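You operate a simulated robot arm through the tools that you are given. There is no shell and no other tool.

You are at the controls of a simulated robot arm. One attempt, no reset.

TASK
Set the press dial to LOW and stand the tray in the nest.
Fine: free the lock lever first and lock it again; the short tray.

Only the result counts: the job must be done as asked and must still hold three seconds after the hand-in. Knocking over, shifting, dropping, spilling or breaking anything else fails it.

THE ROBOT
A 7-joint arm with a two-finger parallel gripper, fixed in place. Base frame: the origin is at the foot of the arm, x ahead of it, y to its left, z up. Readings come in mm, rad, newtons and seconds.
Its first joint turns from -2.601 to 2.601 rad. Payload 3.43 kg.
Tool frame: the origin (TCP) lies between the finger pads and is the grasp point; the fingertips stand 30 mm ahead of it; z points along the fingers, y is the line along which they close. The gripper opens to 94 mm. The fingers are 28 mm wide and 10 mm thick; the gripper's body (50 by 96 mm) begins 55 mm behind the TCP.
Orientation is that of the tool frame in the base frame, as a unit quaternion [x, y, z, w]. With the fingers straight down and closing along the base's y, the tool's x points along the base's -x, its y along +y and its z along -z.

THE INTERFACE
- The arm moves only by the tool arm_command. Its argument "increments" is a list of rows, each an object of numbers (a shift or turn left out is 0, a gripper value left out holds the last): "x", "y", "z": the shift along the tool's x, y, z in mm; "wx", "wy", "wz": the turn, a rotation vector about the tool's x, y, z in rad; "fingers": the closure, from 0 (fully open) to 1 (shut). In form: [{"x": .., "y": .., "z": .., "wx": .., "wy": .., "wz": .., "fingers": ..}, ...]. A call has 1 to 20 rows; each row is the pose to reach, as a shift and turn from the pose commanded when the call began, along the tool's axes at that moment. Each row takes 0.2 s and may step no farther than 50 mm and 0.15 rad from the row before; otherwise, or with a gripper value out of range, the whole call is refused. A pose out of reach is approached as far as the arm can. The call stops where the force on the tool passes 40 N (or 10 N more than at its start, if that is more) or the arm is blocked; 0.2 s more then pass. Each finger travels about 45 mm/s and halts on what it meets, pressing with about 24 N; the grip force reading is that of the motor and also rises with nothing between the fingers. The clock runs only during rows and for 0.2 s after the last one: add rows that repeat a pose to give the fingers time. The reply holds the time, the measured pose of the TCP, the force on the tool along the base axes, the opening and the grip force, in the units named above and with some noise, with the torque about the TCP (base axes, N m) and any sound that the robot's microphone picked up.
- Cameras (640 x 400 px; columns grow to the right, rows downward): "scene" is fixed at [399.5, 648.5, 1629]; the picture's right is [0.93, 0.36, 0.00], its down [0.33, -0.86, -0.38] and it looks along [-0.14, 0.36, -0.92] (base axes); focal length 214 px, centre (320, 200). "wrist" rides on the gripper at [76, 14, -102] in the tool frame; the picture's right is [-0.18, 0.98, 0.00], its down [-0.75, -0.14, -0.64] and it looks along [-0.63, -0.12, 0.77] (tool axes); focal length 243 px, centre (320, 200). There is no depth. A picture from a camera that has moved, and an enlarged one, comes with that camera's place and axes in the base frame and with its lens.
- grab_frame(camera): a new picture of that camera. The clock stands still meanwhile.
- inspect(camera, box): a new picture of the part [left, top, right, bottom] of that camera's present view, enlarged. The clock stands still meanwhile.
- sign_off(): hands the job in; it is judged then, once.

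Nothing tells you positions but the pictures and the camera data. Unless the task says otherwise, let go and move clear before handing in.

The tools are called after "Emit:" as a command line: name --argument value ..., lists and objects as JSON in quotes. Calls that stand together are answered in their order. arm_command: Moves the arm, as the interface text tells. Its arguments: {"type":"object","properties":{"increments":{"type":"array"}},"required":["increments"]} The other tools are called the same way: grab_frame (camera) takes a picture; inspect (camera, box) takes an enlarged picture of a part of a camera's view; sign_off () hands the job in.

At the start:

```text
time: 0.0
position: [31.6, 987.2, 1253.2]
tool_rot: [0.0, 1.0, 0.0, 0.0]
ft_force: [-0.9, -0.3, -0.2]
ft_torque: [0.0, 0.04, -0.03]
grip_width: 94.0
gripper_force: 0.0
```

scene: 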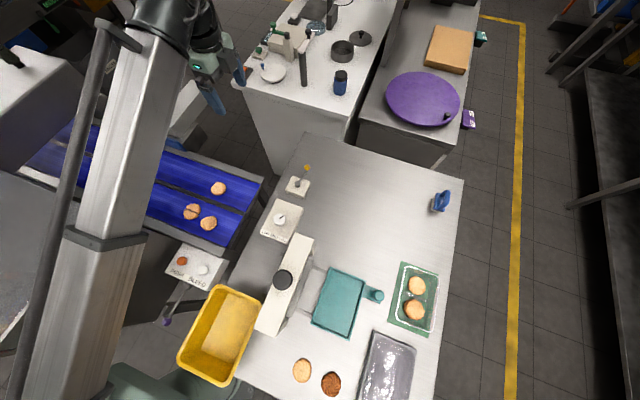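
wrist: 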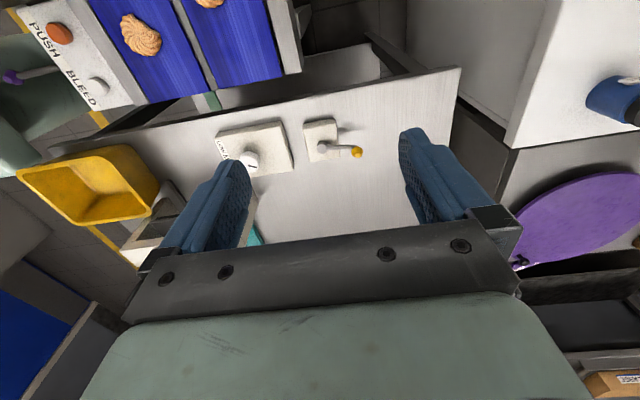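

I see a steel table with a dial plate, a small lever plate with a yellow knob, a press with a black knob, and several trays. I'll enlarge the relevant areas before moving anything.

Emit:
inspect --camera "scene" --box '[250, 150, 350, 250]'

Emit:
inspect --camera "scene" --box '[240, 230, 400, 350]'

Emit:
inspect --camera "scene" --box '[340, 250, 460, 400]'

Emit:
inspect --camera "wrist" --box '[200, 100, 400, 250]'

```text
4.00 times, centred on (300, 200) of scene
camera zoom: at [399.5, 648.5, 1629.0], right [0.93, 0.36, 0.0], down [0.33, -0.86, -0.38], along [-0.14, 0.36, -0.92], focal length 858 px, centre (400, 200)
```

zoom: 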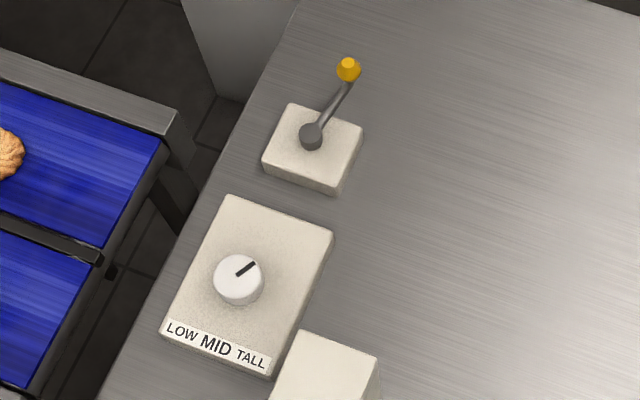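

```text
3.33 times, centred on (320, 290) of scene
camera zoom: at [399.5, 648.5, 1629.0], right [0.93, 0.36, 0.0], down [0.33, -0.86, -0.38], along [-0.14, 0.36, -0.92], focal length 715 px, centre (320, -100)
```

zoom: 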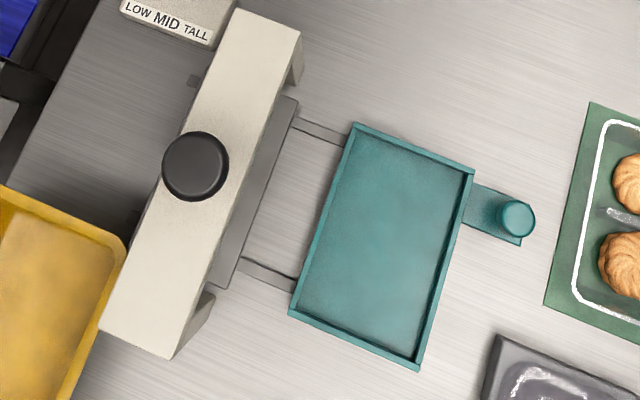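

```text
2.67 times, centred on (400, 325) of scene
camera zoom: at [399.5, 648.5, 1629.0], right [0.93, 0.36, 0.0], down [0.33, -0.86, -0.38], along [-0.14, 0.36, -0.92], focal length 572 px, centre (107, -133)
```

zoom: 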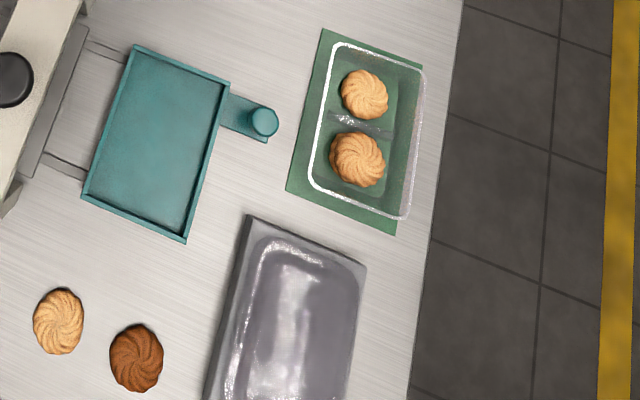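

```text
2.67 times, centred on (300, 175) of wrist
camera zoom: at [-44.5, 1001.6, 1355.5], right [0.18, 0.98, 0.0], down [0.75, -0.14, 0.64], along [0.63, -0.12, -0.77], focal length 647 px, centre (373, 267)
```

zoom: 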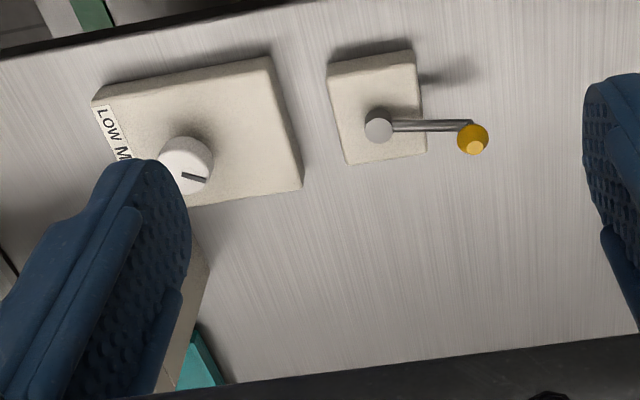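

The lever sits near (187, 962, 906), with its ball near (198, 1030, 929). The dial is near (190, 803, 910) and the nest spans about x 406–525, y 552–723. I'll move the wrist camera down for a clearer look at the dial and lever.

Emit:
arm_command --increments '[{"x": 8, "y": -22, "z": 30}, {"x": 16, "y": -44, "z": 60}, {"x": 24, "y": -66, "z": 90}, {"x": 32, "y": -87, "z": 123}]'

Emit:
grab_frame --camera "wrist"

Emit:
inspect --camera "wrist" --box '[200, 60, 400, 260]'

Emit:
grab_frame --camera "scene"

```text
time: 1.0
position: [-2.4, 901.0, 1131.1]
tool_rot: [0.0, 1.0, 0.0, 0.0]
ft_force: [-0.3, 0.2, 0.6]
ft_torque: [0.03, -0.01, -0.03]
grip_width: 94.0
gripper_force: 0.0
```

```text
taken
camera wrist: at [-79.1, 914.7, 1232.6], right [0.18, 0.98, 0.0], down [0.75, -0.14, 0.64], along [0.63, -0.12, -0.77], focal length 243 px, centre (320, 200)
```

wrist: 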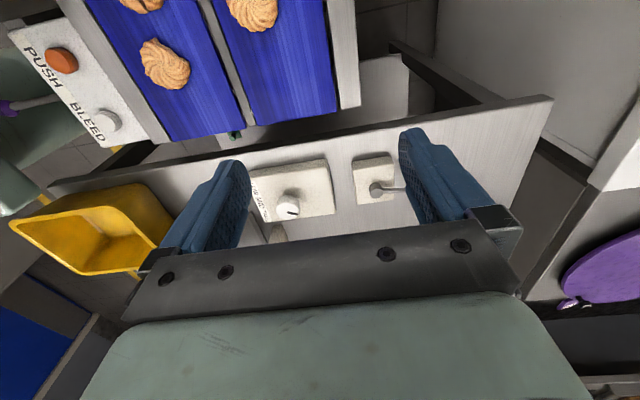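

```text
2.00 times, centred on (300, 160) of wrist
camera zoom: at [-79.1, 914.7, 1232.6], right [0.18, 0.98, 0.0], down [0.75, -0.14, 0.64], along [0.63, -0.12, -0.77], focal length 485 px, centre (360, 280)
```

zoom: 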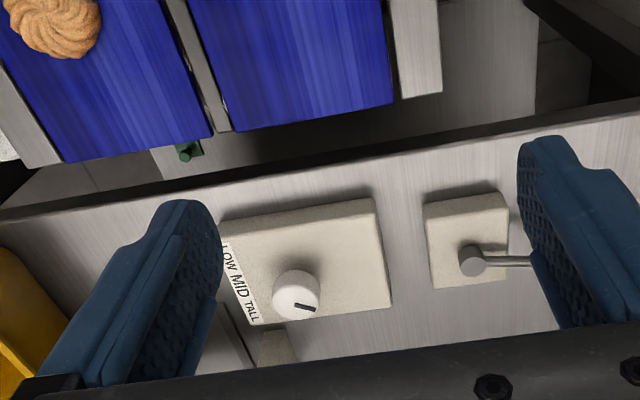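

```text
taken
```

scene: 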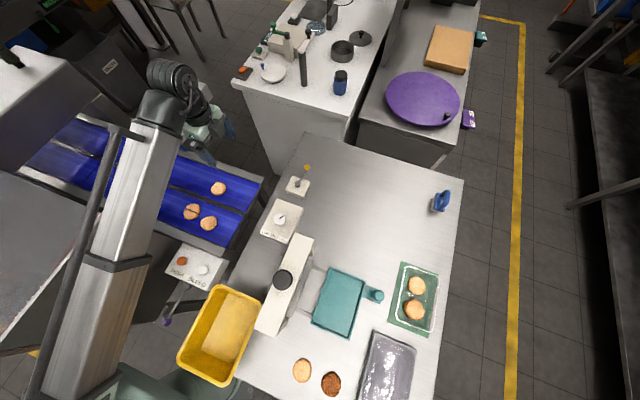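

The dial's mark and the lever plate are still too small to read. I'll shift over the plates so they sit in the clear upper part of the wrist picture.

Emit:
arm_command --increments '[{"x": -40, "y": -5, "z": 10}, {"x": -80, "y": -10, "z": 20}, {"x": -120, "y": -15, "z": 30}, {"x": -160, "y": -20, "z": 30}, {"x": -180, "y": -20, "z": 30}]'

Emit:
grab_frame --camera "wrist"

Emit:
inspect --camera "wrist" --box '[220, 40, 320, 140]'

Emit:
inspect --camera "wrist" --box '[340, 40, 480, 140]'

```text
time: 2.2
position: [178.4, 880.7, 1101.3]
tool_rot: [0.0, 1.0, -0.001, 0.0]
ft_force: [-0.4, 0.0, 0.5]
ft_torque: [0.03, -0.02, 0.01]
grip_width: 93.8
gripper_force: 0.1
```

```text
taken
camera wrist: at [103.3, 894.2, 1203.6], right [0.18, 0.98, 0.0], down [0.75, -0.14, 0.64], along [0.63, -0.12, -0.77], focal length 243 px, centre (320, 200)
```

wrist: 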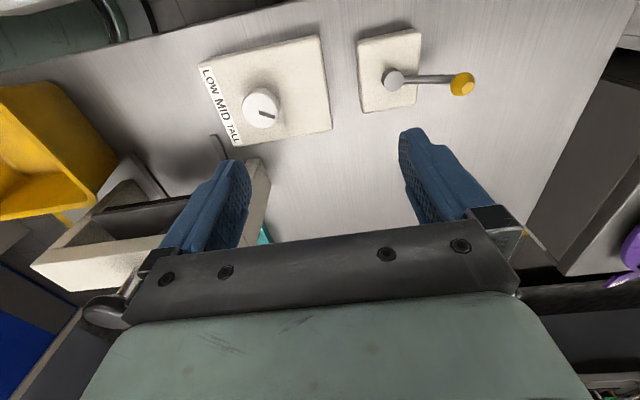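

```text
4.00 times, centred on (270, 90) of wrist
camera zoom: at [103.3, 894.2, 1203.6], right [0.18, 0.98, 0.0], down [0.75, -0.14, 0.64], along [0.63, -0.12, -0.77], focal length 970 px, centre (520, 640)
```

zoom: 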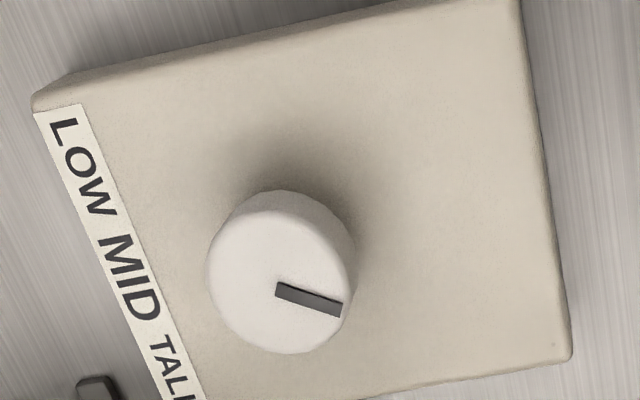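

```text
4.00 times, centred on (410, 90) of wrist
camera zoom: at [103.3, 894.2, 1203.6], right [0.18, 0.98, 0.0], down [0.75, -0.14, 0.64], along [0.63, -0.12, -0.77], focal length 970 px, centre (-40, 640)
```

zoom: 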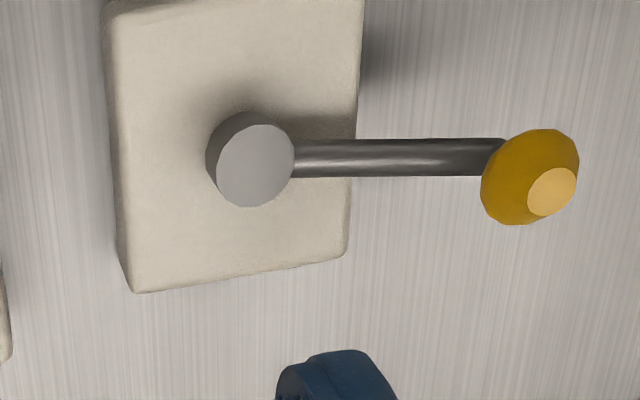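

The mark on the dial points away from the labels, up and to the right for someone reading LOW, MID, TALL, so it is at TALL and LOW is up and to the left. Next I'll rise and move over the trays and nest to look at them.

Emit:
arm_command --increments '[{"z": -48}, {"z": -96}, {"z": -144}, {"x": -40, "y": -26, "z": -150}, {"x": -80, "y": -52, "z": -150}, {"x": -120, "y": -78, "z": -150}, {"x": -160, "y": -104, "z": -150}, {"x": -200, "y": -130, "z": -150}, {"x": -240, "y": -156, "z": -150}, {"x": -280, "y": -182, "z": -150}, {"x": -320, "y": -208, "z": -150}, {"x": -360, "y": -234, "z": -150}, {"x": -380, "y": -250, "z": -150}]'

Emit:
grab_frame --camera "wrist"

Emit:
grab_frame --camera "scene"

```text
time: 5.0
position: [568.1, 643.4, 1225.6]
tool_rot: [-0.001, 1.0, 0.015, 0.012]
ft_force: [0.0, 0.4, -1.0]
ft_torque: [0.01, 0.04, 0.01]
grip_width: 93.9
gripper_force: 0.0
out of reach, approached as far as the arm can: row 3, 4, 5, 6, 7, 8, 9, 10, 11, 12, 13
```

```text
taken
camera wrist: at [489.3, 654.3, 1325.4], right [0.18, 0.98, 0.04], down [0.74, -0.16, 0.66], along [0.65, -0.09, -0.75], focal length 243 px, centre (320, 200)
```

wrist: 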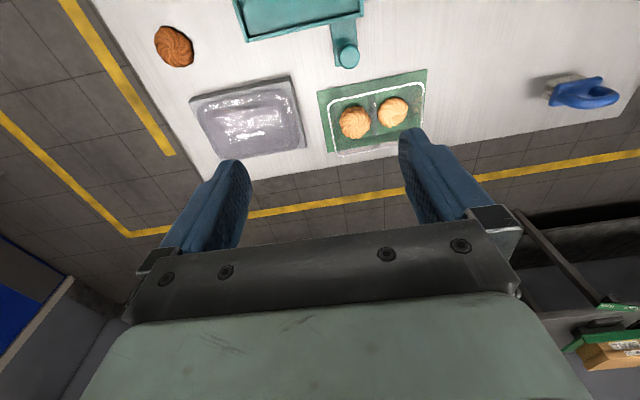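

```text
taken
```

scene: 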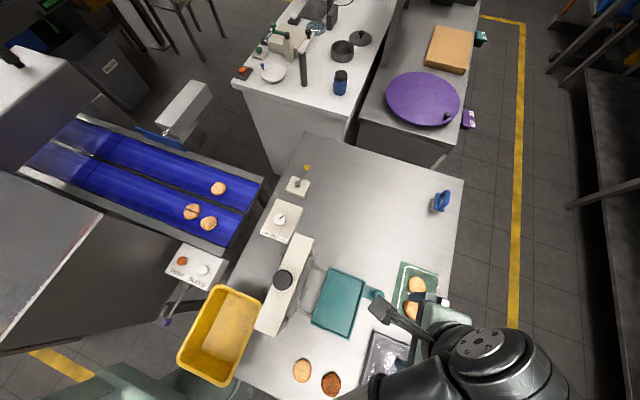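

The reach limit was hit at this height, so I'll lower afterwards. First I'll enlarge the trays in this view.

Emit:
inspect --camera "wrist" --box '[300, 50, 450, 170]'

Emit:
inspect --camera "wrist" --box '[170, 50, 320, 180]'

Emit:
inspect --camera "wrist" --box '[520, 50, 640, 140]'

Emit:
inspect --camera "wrist" --box '[230, 0, 380, 80]'

```text
3.33 times, centred on (375, 110) of wrist
camera zoom: at [489.3, 654.3, 1325.4], right [0.18, 0.98, 0.04], down [0.74, -0.16, 0.66], along [0.65, -0.09, -0.75], focal length 809 px, centre (137, 500)
```

zoom: 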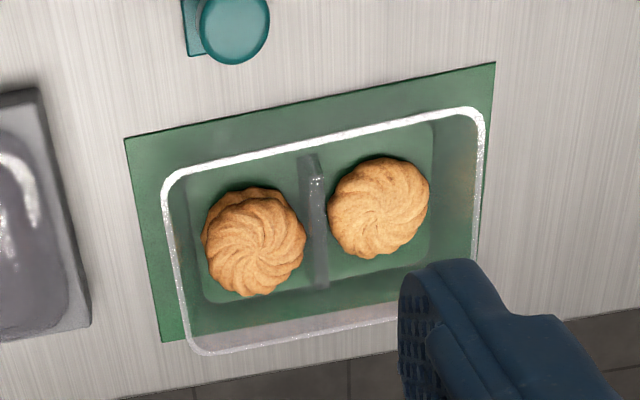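

```text
3.08 times, centred on (245, 115) of wrist
camera zoom: at [489.3, 654.3, 1325.4], right [0.18, 0.98, 0.04], down [0.74, -0.16, 0.66], along [0.65, -0.09, -0.75], focal length 746 px, centre (551, 462)
```

zoom: 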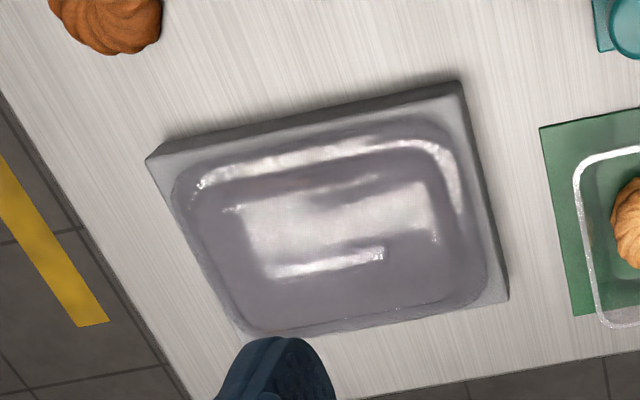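

```text
4.44 times, centred on (580, 95) of wrist
camera zoom: at [489.3, 654.3, 1325.4], right [0.18, 0.98, 0.04], down [0.74, -0.16, 0.66], along [0.65, -0.09, -0.75], focal length 1078 px, centre (-836, 667)
```

zoom: 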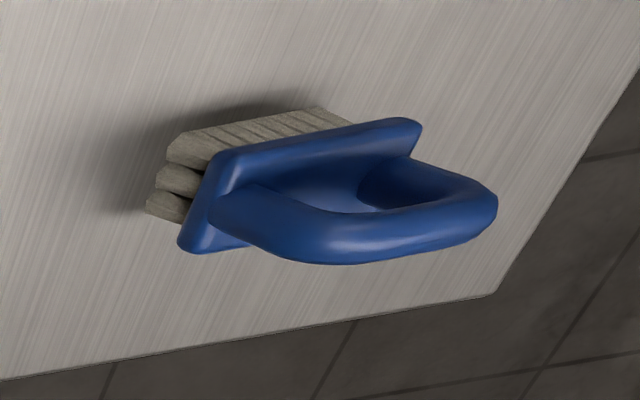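

```text
4.27 times, centred on (305, 40) of wrist
camera zoom: at [489.3, 654.3, 1325.4], right [0.18, 0.98, 0.04], down [0.74, -0.16, 0.66], along [0.65, -0.09, -0.75], focal length 1035 px, centre (384, 883)
```

zoom: 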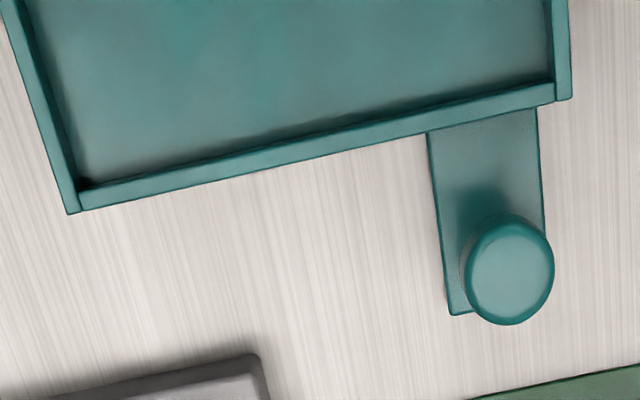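

Both trays are clear plastic: one holds two cookies on a thin green mat, the other looks empty on a grey slab. I need to compare their heights, so I'll take lower views from two different y positions.

Emit:
arm_command --increments '[{"z": 45}, {"z": 90}, {"y": -30, "z": 120}, {"y": -70, "z": 140}, {"y": -110, "z": 150}]'

Emit:
grab_frame --camera "wrist"

Emit:
inspect --camera "wrist" --box '[330, 50, 530, 190]'

Emit:
inspect --camera "wrist" --box '[150, 50, 350, 190]'

```text
time: 6.2
position: [568.5, 531.2, 1075.8]
tool_rot: [-0.001, 1.0, 0.0, 0.0]
ft_force: [0.2, 0.2, 0.1]
ft_torque: [-0.03, -0.02, -0.01]
grip_width: 94.0
gripper_force: 0.0
```

```text
taken
camera wrist: at [492.2, 545.3, 1177.7], right [0.18, 0.98, 0.0], down [0.75, -0.14, 0.64], along [0.63, -0.12, -0.77], focal length 243 px, centre (320, 200)
```

wrist: 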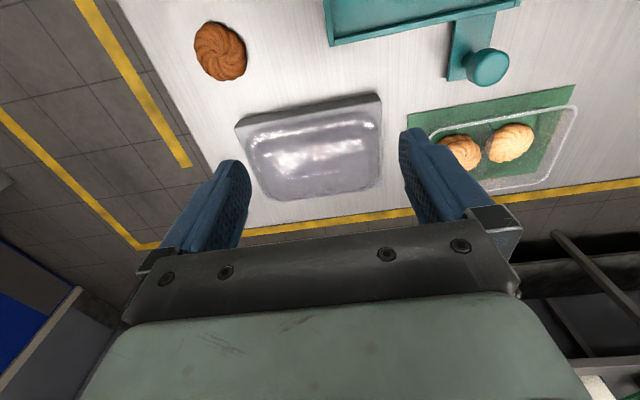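

```text
2.86 times, centred on (430, 120) of wrist
camera zoom: at [492.2, 545.3, 1177.7], right [0.18, 0.98, 0.0], down [0.75, -0.14, 0.64], along [0.63, -0.12, -0.77], focal length 693 px, centre (6, 429)
```

zoom: 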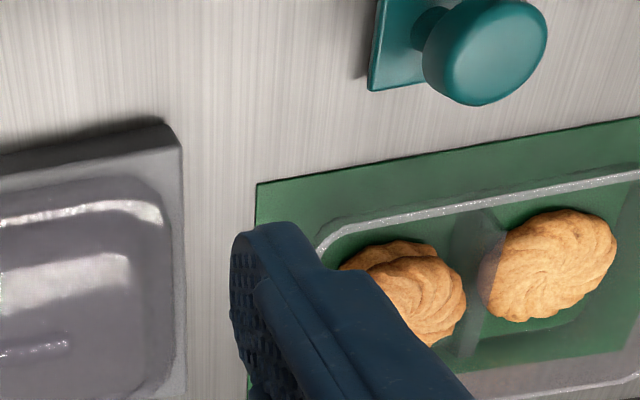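

```text
2.86 times, centred on (250, 120) of wrist
camera zoom: at [492.2, 545.3, 1177.7], right [0.18, 0.98, 0.0], down [0.75, -0.14, 0.64], along [0.63, -0.12, -0.77], focal length 693 px, centre (520, 429)
```

zoom: 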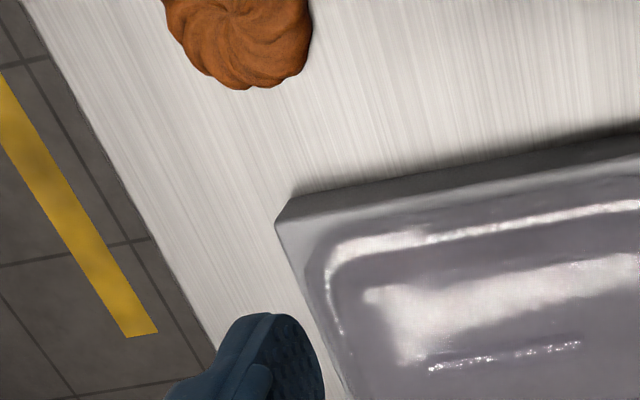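

The cookie tray's rim stands well above its mat, so it may be the tall one. I'll tilt the wrist so the camera sees the grey item and the trays more from the side.

Emit:
arm_command --increments '[{"x": 12, "y": 2, "z": 5, "wy": -0.15}, {"x": 25, "y": 5, "z": 10, "wy": -0.3}, {"x": 38, "y": 8, "z": 12, "wy": -0.45}, {"x": 50, "y": 10, "z": 15, "wy": -0.6}]'

Emit:
grab_frame --camera "wrist"

Emit:
inspect --camera "wrist" --box '[180, 30, 400, 180]'

Emit:
inspect --camera "wrist" --box '[360, 30, 600, 180]'

```text
time: 7.2
position: [516.6, 540.7, 1061.8]
tool_rot: [0.0, 0.955, 0.0, 0.296]
ft_force: [0.2, -0.1, -1.0]
ft_torque: [0.03, -0.04, -0.01]
grip_width: 94.2
gripper_force: 0.1
```

```text
taken
camera wrist: at [397.6, 554.7, 1102.4], right [0.15, 0.98, 0.1], down [0.26, -0.14, 0.96], along [0.95, -0.12, -0.27], focal length 243 px, centre (320, 200)
```

wrist: 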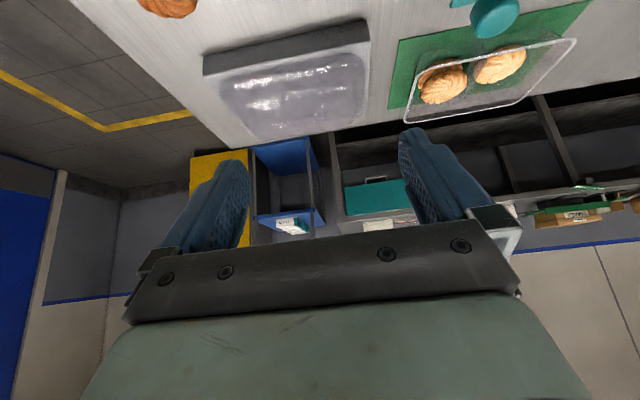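

```text
2.67 times, centred on (290, 105) of wrist
camera zoom: at [397.6, 554.7, 1102.4], right [0.15, 0.98, 0.1], down [0.26, -0.14, 0.96], along [0.95, -0.12, -0.27], focal length 647 px, centre (400, 453)
```

zoom: 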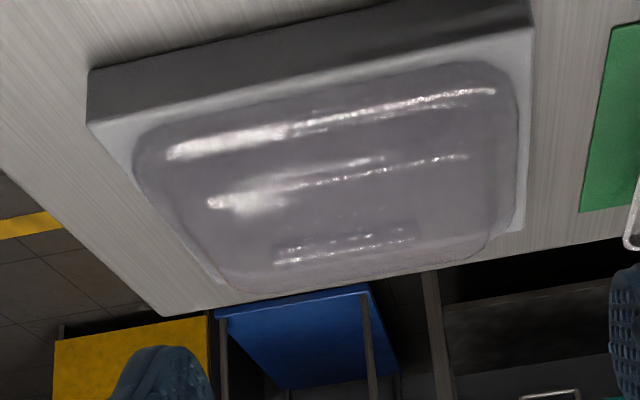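

```text
2.67 times, centred on (480, 105) of wrist
camera zoom: at [397.6, 554.7, 1102.4], right [0.15, 0.98, 0.1], down [0.26, -0.14, 0.96], along [0.95, -0.12, -0.27], focal length 647 px, centre (-107, 453)
```

zoom: 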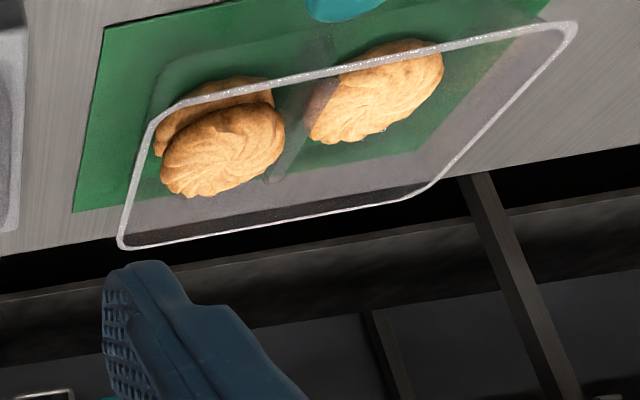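

The cookie tray clearly stands tall, while the plastic piece on the grey block looks shallow. I'll move closer and flatter to measure it.

Emit:
arm_command --increments '[{"x": -4, "y": -8, "z": 28, "wy": -0.13}, {"x": -8, "y": -15, "z": 56, "wy": -0.26}]'

Emit:
grab_frame --camera "wrist"

Emit:
inspect --camera "wrist" --box '[180, 40, 420, 180]'

```text
time: 7.8
position: [555.3, 524.3, 1018.8]
tool_rot: [0.0, 0.909, 0.0, 0.418]
ft_force: [0.2, 0.5, 0.1]
ft_torque: [0.01, -0.03, 0.0]
grip_width: 94.0
gripper_force: 0.0
```

```text
taken
camera wrist: at [427.9, 538.9, 1028.0], right [0.12, 0.98, 0.14], down [0.0, -0.14, 0.99], along [0.99, -0.12, -0.02], focal length 243 px, centre (320, 200)
```

wrist: 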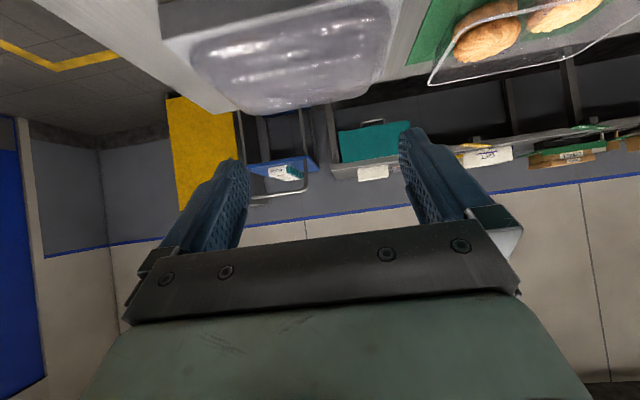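

```text
2.67 times, centred on (300, 110) of wrist
camera zoom: at [427.9, 538.9, 1028.0], right [0.12, 0.98, 0.14], down [0.0, -0.14, 0.99], along [0.99, -0.12, -0.02], focal length 647 px, centre (373, 440)
```

zoom: 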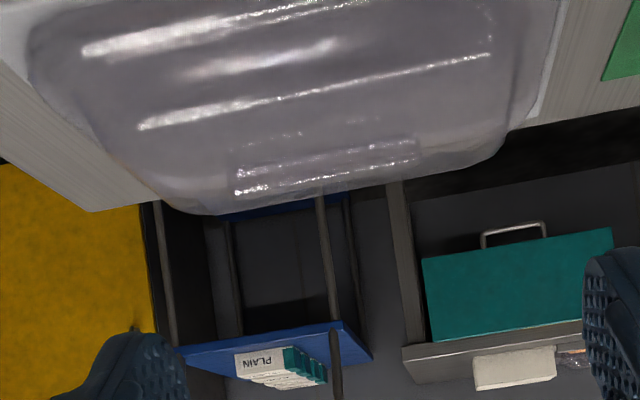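

I now estimate the table at z≈857, the cookie tray rim at about 900 (roughly 43 mm tall), and the grey block's top at about 888 with its tray rim at about 910 (roughly 22 mm). So the short tray is the one on the grey block. Next I'll straighten up, rise over the press and go to the lever.

Emit:
arm_command --increments '[{"x": -19, "z": -16, "wy": 0.14}, {"x": -38, "z": -33, "wy": 0.28}, {"x": -57, "z": -49, "wy": 0.42}, {"x": -76, "z": -65, "wy": 0.56}, {"x": -95, "z": -82, "wy": 0.7}, {"x": -114, "z": -98, "wy": 0.86}]'

```text
refused: row 6 steps farther than a row can; nothing moved
```

The last row turned slightly too far, so I'll split the turn more evenly.

Emit:
arm_command --increments '[{"x": -19, "z": -16, "wy": 0.14}, {"x": -38, "z": -33, "wy": 0.28}, {"x": -57, "z": -49, "wy": 0.42}, {"x": -76, "z": -65, "wy": 0.56}, {"x": -95, "z": -82, "wy": 0.7}, {"x": -114, "z": -98, "wy": 0.8}, {"x": -114, "z": -98, "wy": 0.86}]'

```text
time: 9.4
position: [558.7, 530.4, 1156.9]
tool_rot: [0.0, 1.0, 0.005, 0.004]
ft_force: [-0.4, -0.1, 0.6]
ft_torque: [0.01, -0.01, 0.02]
grip_width: 94.1
gripper_force: 0.1
out of reach, approached as far as the arm can: row 7
```

I'll route around the press at larger y and go to a low viewpoint facing the lever.

Emit:
arm_command --increments '[{"x": 13, "y": 40, "z": 5}, {"x": 26, "y": 80, "z": 5}, {"x": 39, "y": 120, "z": 5}, {"x": 52, "y": 160, "z": 5}, {"x": 66, "y": 200, "z": 5}, {"x": 79, "y": 230, "z": 5}, {"x": 119, "y": 247, "z": 5}, {"x": 159, "y": 264, "z": 5}, {"x": 199, "y": 281, "z": 5}, {"x": 239, "y": 298, "z": 5}, {"x": 279, "y": 315, "z": 5}, {"x": 319, "y": 332, "z": 5}, {"x": 359, "y": 350, "z": 5}, {"x": 399, "y": 367, "z": 10}, {"x": 439, "y": 384, "z": 30}, {"x": 479, "y": 401, "z": 50}, {"x": 519, "y": 418, "z": 70}]'

Emit:
arm_command --increments '[{"x": 0, "z": 20, "wy": -0.15}, {"x": 0, "z": 40, "wy": -0.3}, {"x": 0, "z": 60, "wy": -0.45}, {"x": 0, "z": 80, "wy": -0.6}]'

Emit:
grab_frame --camera "wrist"

```text
time: 13.0
position: [42.4, 948.0, 1087.5]
tool_rot: [0.0, 1.0, 0.001, -0.001]
ft_force: [0.1, -0.9, -0.5]
ft_torque: [0.01, 0.04, 0.01]
grip_width: 93.8
gripper_force: 0.1
```

```text
time: 14.0
position: [42.3, 948.4, 1008.3]
tool_rot: [0.001, 0.955, 0.0, 0.297]
ft_force: [-0.7, 0.7, 0.6]
ft_torque: [0.03, 0.0, 0.01]
grip_width: 94.0
gripper_force: 0.0
```

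```text
taken
camera wrist: at [-77.8, 962.8, 1048.7], right [0.15, 0.98, 0.1], down [0.26, -0.14, 0.96], along [0.95, -0.12, -0.27], focal length 243 px, centre (320, 200)
```

wrist: 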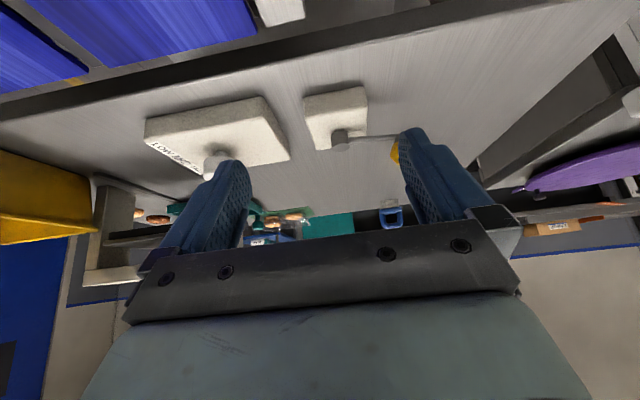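

Emit:
inspect --camera "wrist" --box '[280, 70, 430, 170]'

Emit:
inspect --camera "wrist" --box '[130, 80, 300, 190]'

```text
4.00 times, centred on (355, 120) of wrist
camera zoom: at [-77.8, 962.8, 1048.7], right [0.15, 0.98, 0.1], down [0.26, -0.14, 0.96], along [0.95, -0.12, -0.27], focal length 970 px, centre (180, 520)
```

zoom: 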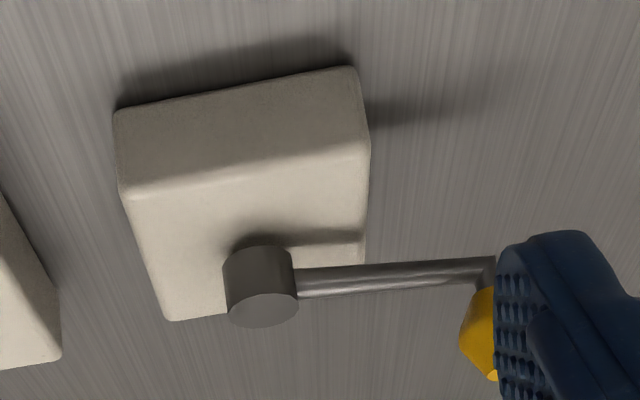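

```text
3.64 times, centred on (215, 135) of wrist
camera zoom: at [-77.8, 962.8, 1048.7], right [0.15, 0.98, 0.1], down [0.26, -0.14, 0.96], along [0.95, -0.12, -0.27], focal length 882 px, centre (702, 436)
```

zoom: 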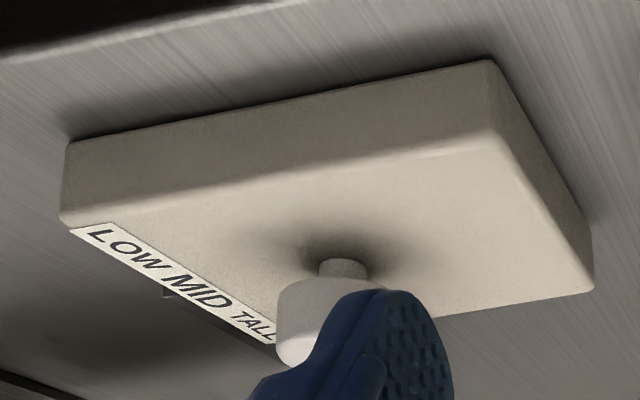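

The lever is a horizontal bar at z≈903 on a pivot at (188, 961), with a knob standing up at its end. The dial knob spans roughly z 897–916. I'll close the fingers, straighten the tool and tilt it outward to use as a peg against the bar.

Emit:
arm_command --increments '[{"x": -6, "z": -8, "wy": 0.15, "fingers": 1}, {"x": -12, "z": -16, "wy": 0.3, "fingers": 1}, {"x": -18, "z": -25, "wy": 0.45, "fingers": 1}, {"x": -22.6, "z": -33, "wy": 0.594, "fingers": 1}, {"x": -22.6, "z": -33, "wy": 0.594, "fingers": 1}]'

Emit:
arm_command --increments '[{"x": -40, "y": 5, "wx": -0.13}, {"x": -80, "y": 10, "wx": -0.26}, {"x": -115, "y": 15, "wx": -0.4}]'

Emit:
grab_frame --camera "wrist"

Emit:
grab_frame --camera "scene"

```text
time: 15.2
position: [40.7, 948.1, 1046.5]
tool_rot: [0.001, 1.0, 0.0, 0.002]
ft_force: [0.9, 1.2, -0.1]
ft_torque: [0.01, 0.02, 0.01]
grip_width: 0.0
gripper_force: 10.6
```

```text
time: 16.0
position: [157.2, 961.2, 1050.4]
tool_rot: [-0.002, 0.98, 0.199, 0.002]
ft_force: [-0.7, 0.1, -0.5]
ft_torque: [0.0, 0.01, -0.04]
grip_width: 0.0
gripper_force: 23.9
```

```text
taken
camera wrist: at [80.8, 934.7, 1149.5], right [0.18, 0.9, 0.39], down [0.75, -0.38, 0.54], along [0.64, 0.19, -0.75], focal length 243 px, centre (320, 200)
```

wrist: 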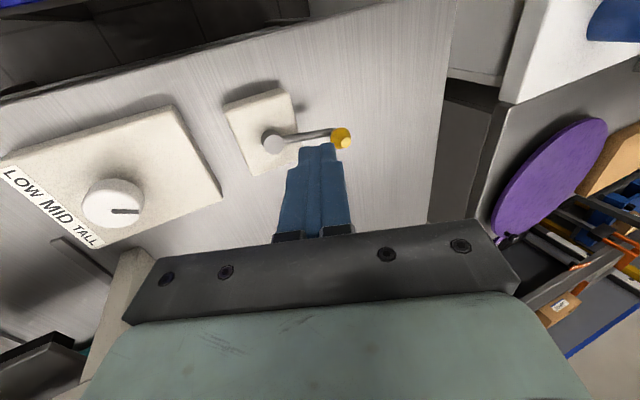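

```text
taken
```

scene: 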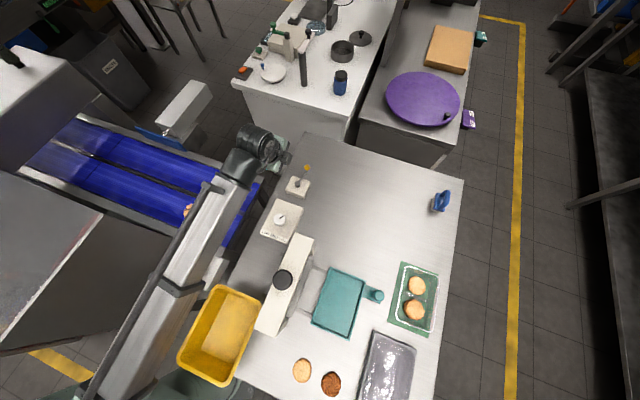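

The fingers are closed and tilted outward. I'll lower the peg beside the bar on its -x side, just above plate height.

Emit:
arm_command --increments '[{"x": 0, "y": -17, "z": 0}, {"x": 0, "y": -17, "z": 45}, {"x": 0, "y": -17, "z": 90}, {"x": 0, "y": -17, "z": 129}]'

Emit:
grab_frame --camera "wrist"

Emit:
inspect --camera "wrist" --box '[240, 90, 400, 210]'

Emit:
inspect --camera "scene" --box '[250, 130, 350, 230]'

```text
time: 17.0
position: [155.3, 996.5, 922.9]
tool_rot: [-0.001, 0.98, 0.199, 0.004]
ft_force: [-1.2, 0.1, -0.2]
ft_torque: [0.03, 0.01, 0.0]
grip_width: 0.0
gripper_force: 24.6
```

```text
taken
camera wrist: at [79.0, 970.0, 1021.4], right [0.18, 0.91, 0.38], down [0.75, -0.38, 0.54], along [0.64, 0.19, -0.75], focal length 243 px, centre (320, 200)
```

wrist: 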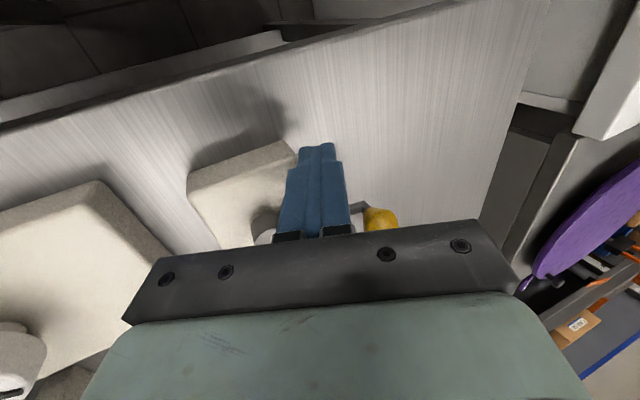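

```text
3.33 times, centred on (320, 150) of wrist
camera zoom: at [79.0, 970.0, 1021.4], right [0.18, 0.91, 0.38], down [0.75, -0.38, 0.54], along [0.64, 0.19, -0.75], focal length 809 px, centre (320, 367)
```

zoom: 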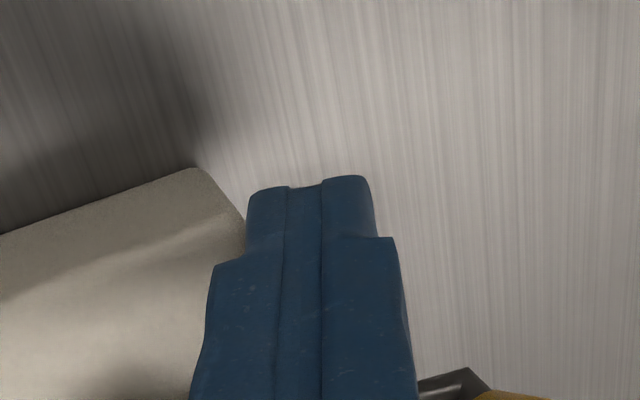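

```text
4.00 times, centred on (300, 180) of scene
camera zoom: at [399.5, 648.5, 1629.0], right [0.93, 0.36, 0.0], down [0.33, -0.86, -0.38], along [-0.14, 0.36, -0.92], focal length 858 px, centre (400, 280)
```

zoom: 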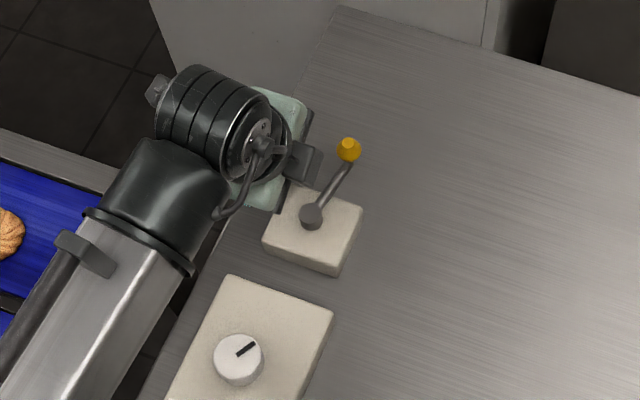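

The peg is beside the bar. I'll push gently toward +x and watch the force to see whether the lever gives.

Emit:
arm_command --increments '[{"x": -8}, {"x": -16}, {"x": -22}, {"x": -28}, {"x": -33}]'

Emit:
inspect --camera "scene" --box '[250, 130, 350, 230]'

```text
time: 18.2
position: [190.5, 997.7, 923.5]
tool_rot: [-0.002, 0.98, 0.198, 0.005]
ft_force: [-2.0, 0.2, 0.3]
ft_torque: [0.0, 0.02, 0.0]
grip_width: 0.0
gripper_force: 24.3
```

```text
4.00 times, centred on (300, 180) of scene
camera zoom: at [399.5, 648.5, 1629.0], right [0.93, 0.36, 0.0], down [0.33, -0.86, -0.38], along [-0.14, 0.36, -0.92], focal length 858 px, centre (400, 280)
```

zoom: 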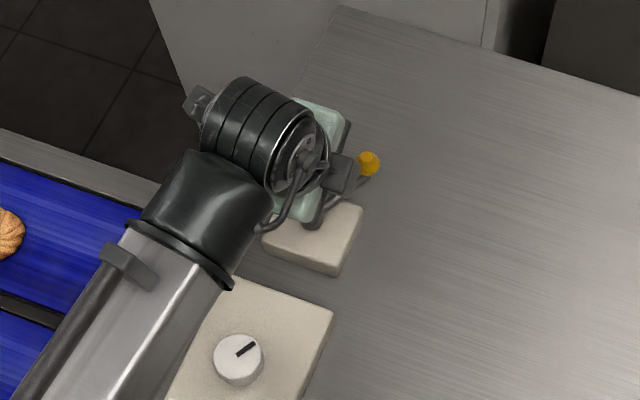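

The lever swings toward +x with only about 2 N of force. I'll keep following its arc around the pivot and watch the force and sound.

Emit:
arm_command --increments '[{"x": -5, "y": -0.5, "z": -0.2}, {"x": -9.8, "y": -1, "z": -0.4}, {"x": -15.6, "y": -3.5, "z": -1.5}, {"x": -21.4, "y": -6.4, "z": -2.7}]'

Emit:
inspect --camera "scene" --box '[250, 130, 350, 230]'

```text
time: 19.2
position: [210.9, 990.6, 923.7]
tool_rot: [0.0, 0.98, 0.198, 0.003]
ft_force: [-2.0, 0.8, -0.3]
ft_torque: [0.03, 0.05, 0.0]
grip_width: 0.1
gripper_force: 24.2
```

```text
4.00 times, centred on (300, 180) of scene
camera zoom: at [399.5, 648.5, 1629.0], right [0.93, 0.36, 0.0], down [0.33, -0.86, -0.38], along [-0.14, 0.36, -0.92], focal length 858 px, centre (400, 280)
```

zoom: 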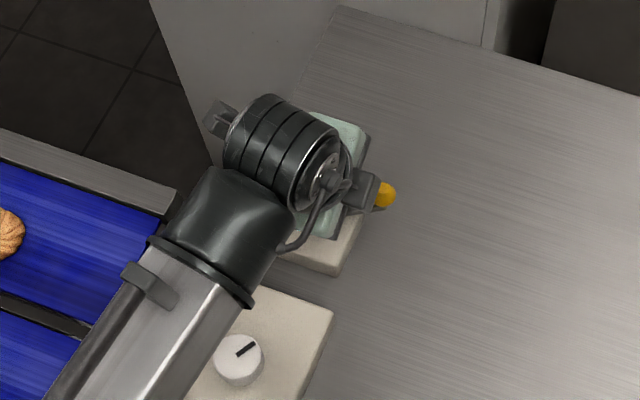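

It's now at about 60° from +y and still moving freely, so I'll continue toward 90°.

Emit:
arm_command --increments '[{"x": -5.5, "y": -4.3, "z": -1.8}, {"x": -10.8, "y": -8.7, "z": -3.7}, {"x": -14, "y": -14.5, "z": -6.2}, {"x": -17, "y": -20.5, "z": -8.7}]'

Emit:
inspect --camera "scene" --box '[250, 130, 350, 230]'

```text
time: 20.2
position: [227.1, 968.1, 922.7]
tool_rot: [-0.002, 0.98, 0.2, 0.002]
ft_force: [-4.0, 9.3, 0.7]
ft_torque: [0.16, 0.07, -0.07]
grip_width: 0.1
gripper_force: 23.9
```

```text
4.00 times, centred on (300, 180) of scene
camera zoom: at [399.5, 648.5, 1629.0], right [0.93, 0.36, 0.0], down [0.33, -0.86, -0.38], along [-0.14, 0.36, -0.92], focal length 858 px, centre (400, 280)
```

zoom: 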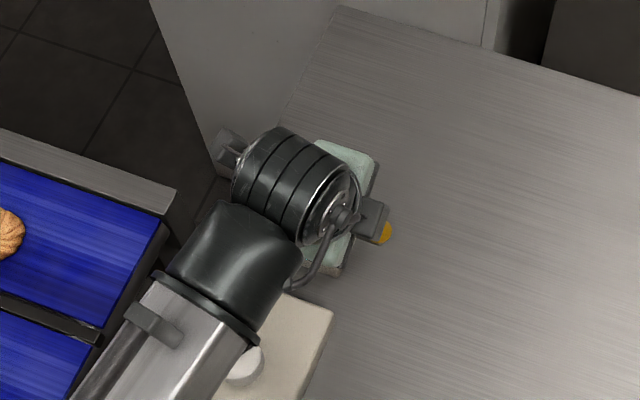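

The lever is at about 90° and resistance has risen to roughly 9 N, so it may be near its stop. I'll nudge a few millimetres more to check.

Emit:
arm_command --increments '[{"y": -2, "z": -0.8}, {"x": 0, "y": -4, "z": -1.7}]'

```text
time: 20.8
position: [227.1, 967.5, 922.6]
tool_rot: [0.0, 0.979, 0.203, 0.002]
ft_force: [-5.3, 40.5, -1.2]
ft_torque: [0.76, 0.08, -0.23]
grip_width: 0.1
gripper_force: 23.7
```

It hit a firm stop at about 90°, so the lever is fully over. I'll back off and withdraw, then look at the lever and dial.

Emit:
arm_command --increments '[{"y": 10}, {"y": 20}, {"y": 20, "z": -40}, {"y": 20, "z": -80}, {"y": 20, "z": -120}, {"y": 10, "z": -150}]'

Emit:
arm_command --increments '[{"y": -40, "z": 15, "wx": 0.13, "fingers": 0}, {"y": -80, "z": 30, "wx": 0.26, "fingers": 0}, {"y": -115, "z": 45, "wx": 0.4, "fingers": 0}]'

Emit:
grab_frame --camera "wrist"

Emit:
inspect --camera "scene" --box '[250, 130, 350, 230]'

```text
time: 22.2
position: [225.8, 914.4, 1064.7]
tool_rot: [-0.002, 0.98, 0.198, 0.003]
ft_force: [1.2, 0.7, -0.1]
ft_torque: [-0.04, -0.01, -0.01]
grip_width: 0.0
gripper_force: 23.8
```

```text
time: 23.0
position: [225.9, 825.5, 981.1]
tool_rot: [0.0, 1.0, -0.001, 0.003]
ft_force: [-0.4, -0.3, -0.6]
ft_torque: [-0.02, -0.01, -0.02]
grip_width: 68.4
gripper_force: 0.0
```

```text
taken
camera wrist: at [149.4, 840.0, 1081.8], right [0.18, 0.98, 0.0], down [0.75, -0.14, 0.65], along [0.64, -0.12, -0.76], focal length 243 px, centre (320, 200)
```

wrist: 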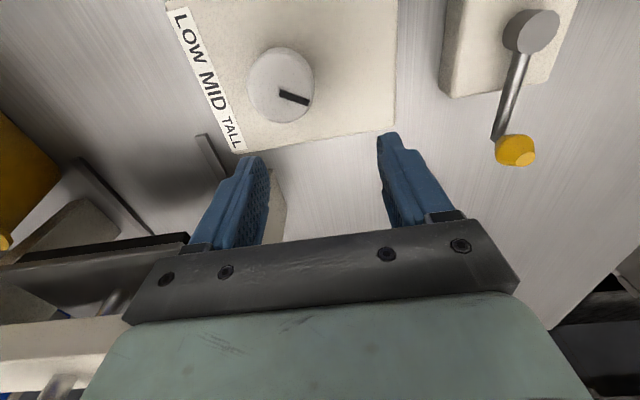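

```text
4.00 times, centred on (300, 180) of scene
camera zoom: at [399.5, 648.5, 1629.0], right [0.93, 0.36, 0.0], down [0.33, -0.86, -0.38], along [-0.14, 0.36, -0.92], focal length 858 px, centre (400, 280)
```

zoom: 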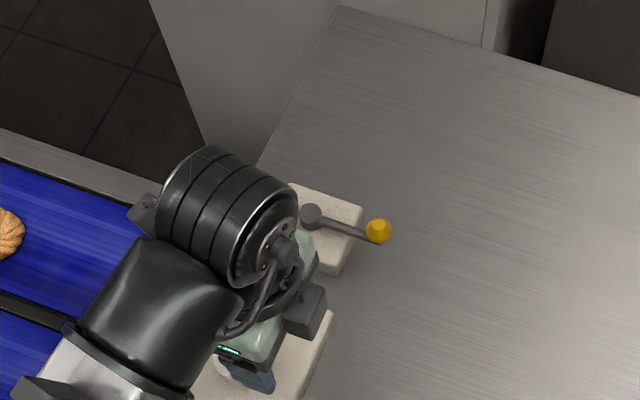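

The lever now points toward +x. I'll zoom in on the dial to fix its centre and the angle of its mark before gripping it.

Emit:
inspect --camera "wrist" --box '[220, 30, 340, 140]'

Emit:
inspect --camera "wrist" --box '[160, 0, 400, 160]'

```text
3.64 times, centred on (280, 85) of wrist
camera zoom: at [149.4, 840.0, 1081.8], right [0.18, 0.98, 0.0], down [0.75, -0.14, 0.65], along [0.64, -0.12, -0.76], focal length 882 px, centre (466, 618)
```

zoom: 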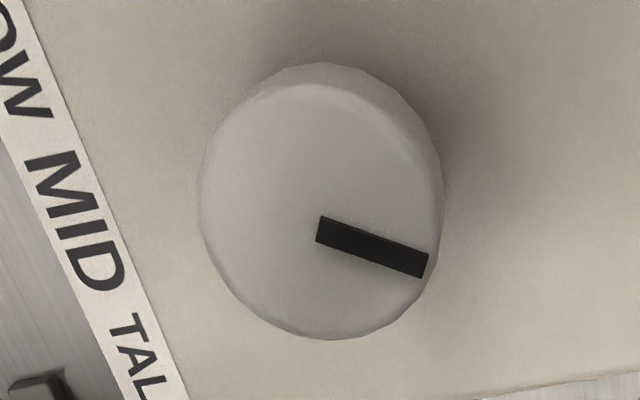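

```text
2.50 times, centred on (280, 80) of wrist
camera zoom: at [149.4, 840.0, 1081.8], right [0.18, 0.98, 0.0], down [0.75, -0.14, 0.65], along [0.64, -0.12, -0.76], focal length 606 px, centre (420, 500)
```

zoom: 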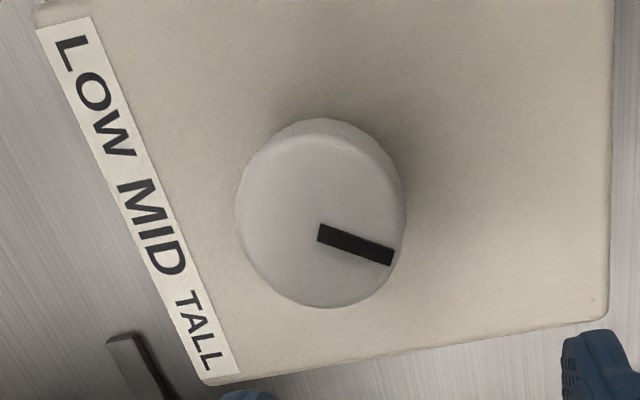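

The dial centre is at about (192.5, 806) with a 41 mm diameter, and its mark sits about 30° toward +x from straight "up". I'll come down around it with open fingers.

Emit:
arm_command --increments '[{"x": 17, "y": -10, "z": 0, "fingers": 0}, {"x": 33.4, "y": -19.7, "z": 0, "fingers": 0}, {"x": 33.4, "y": -19.7, "z": 0, "fingers": 0}, {"x": 33.4, "y": -19.7, "z": 30, "fingers": 0}, {"x": 33.4, "y": -19.7, "z": 57, "fingers": 0}, {"x": 33.4, "y": -19.7, "z": 57, "fingers": 0}]'

Emit:
grab_frame --camera "wrist"

```text
time: 24.4
position: [197.4, 807.1, 922.9]
tool_rot: [0.0, 1.0, 0.001, 0.004]
ft_force: [-0.4, -0.8, -0.1]
ft_torque: [-0.02, 0.02, 0.01]
grip_width: 94.1
gripper_force: 0.0
```

```text
taken
camera wrist: at [120.1, 820.8, 1023.5], right [0.18, 0.98, 0.0], down [0.75, -0.14, 0.65], along [0.64, -0.12, -0.76], focal length 243 px, centre (320, 200)
```

wrist: 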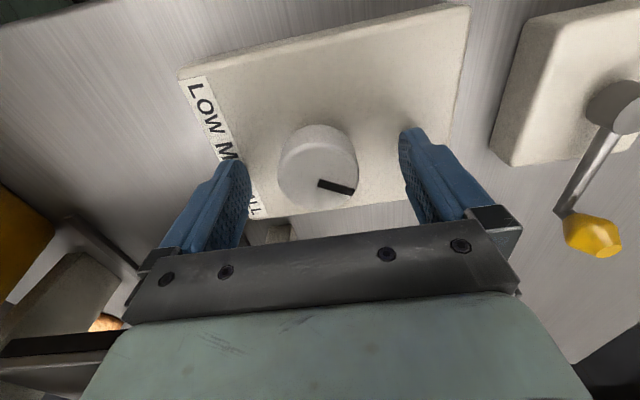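

I'm about 6 mm too far in +x, so I'll correct that and then close on the knob.

Emit:
arm_command --increments '[{"x": 6.5, "y": -0.8, "fingers": 0}, {"x": 6.5, "y": -0.8, "fingers": 0.3}, {"x": 6.5, "y": -0.8, "fingers": 0.6}, {"x": 6.5, "y": -0.8, "fingers": 1}, {"x": 6.5, "y": -0.8, "fingers": 1}, {"x": 6.5, "y": -0.8, "fingers": 1}]'

Emit:
grab_frame --camera "wrist"

```text
time: 25.8
position: [189.3, 808.7, 921.4]
tool_rot: [-0.001, 1.0, 0.0, 0.003]
ft_force: [0.0, 11.7, 1.4]
ft_torque: [0.22, -0.03, -0.02]
grip_width: 41.5
gripper_force: 44.9
```

```text
taken
camera wrist: at [113.3, 821.0, 1023.6], right [0.18, 0.98, 0.0], down [0.75, -0.14, 0.65], along [0.64, -0.12, -0.76], focal length 243 px, centre (320, 200)
```

wrist: 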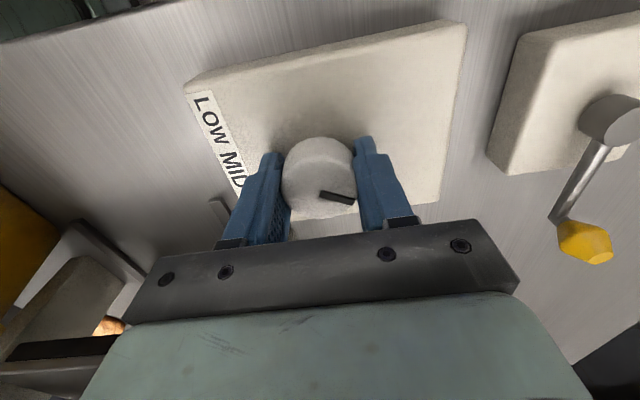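

I have the knob, but there's about 12 N sideways, so I'll centre slightly in +y before turning.

Emit:
arm_command --increments '[{"y": 1.5, "fingers": 1}, {"y": 2.5, "fingers": 1}]'

```text
time: 26.4
position: [190.3, 806.7, 923.1]
tool_rot: [0.0, 1.0, -0.001, 0.003]
ft_force: [4.2, -3.8, 9.1]
ft_torque: [0.22, 0.74, -0.02]
grip_width: 41.1
gripper_force: 45.1
```

Now I'll start turning counter-clockwise from TALL toward LOW and watch the torque.

Emit:
arm_command --increments '[{"wz": -0.08, "fingers": 1}, {"wz": -0.16, "fingers": 1}, {"wz": -0.24, "fingers": 1}]'

Emit:
grab_frame --camera "wrist"

```text
time: 27.2
position: [190.0, 808.2, 922.1]
tool_rot: [-0.12, 0.993, -0.001, 0.004]
ft_force: [8.9, -11.1, 5.6]
ft_torque: [-0.11, 0.24, 0.01]
grip_width: 41.3
gripper_force: 44.8
```

```text
taken
camera wrist: at [111.9, 802.9, 1023.6], right [-0.06, 1.0, 0.0], down [0.76, 0.04, 0.65], along [0.65, 0.04, -0.76], focal length 243 px, centre (320, 200)
```

wrist: 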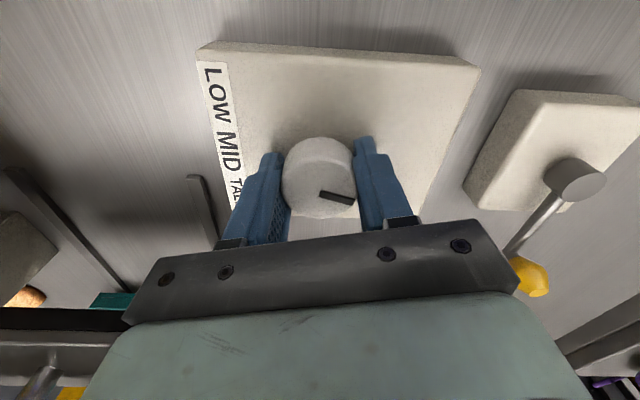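

The knob turns with the gripper with almost no torque, so the lock is free. I'll continue to about 60° in total.

Emit:
arm_command --increments '[{"wz": -0.1, "fingers": 1}, {"wz": -0.2, "fingers": 1}, {"wz": -0.3, "fingers": 1}, {"wz": -0.4, "fingers": 1}, {"wz": -0.5, "fingers": 1}]'

Emit:
grab_frame --camera "wrist"

```text
time: 28.4
position: [189.1, 806.4, 923.0]
tool_rot: [-0.363, 0.932, -0.002, 0.003]
ft_force: [11.6, -24.2, -0.3]
ft_torque: [0.32, -0.86, 0.0]
grip_width: 41.4
gripper_force: 44.9
```

```text
taken
camera wrist: at [123.5, 766.4, 1023.7], right [-0.53, 0.85, -0.01], down [0.65, 0.41, 0.65], along [0.55, 0.34, -0.76], focal length 243 px, centre (320, 200)
```

wrist: 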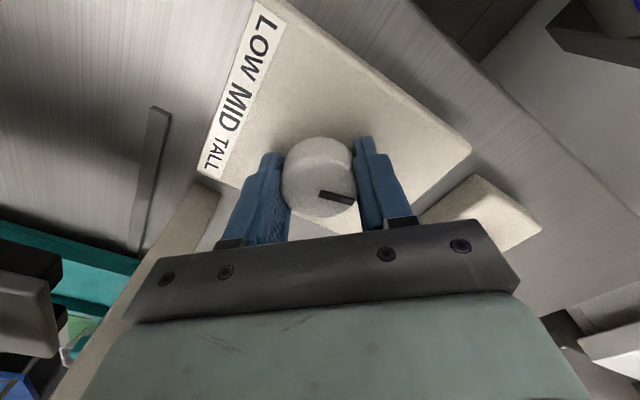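

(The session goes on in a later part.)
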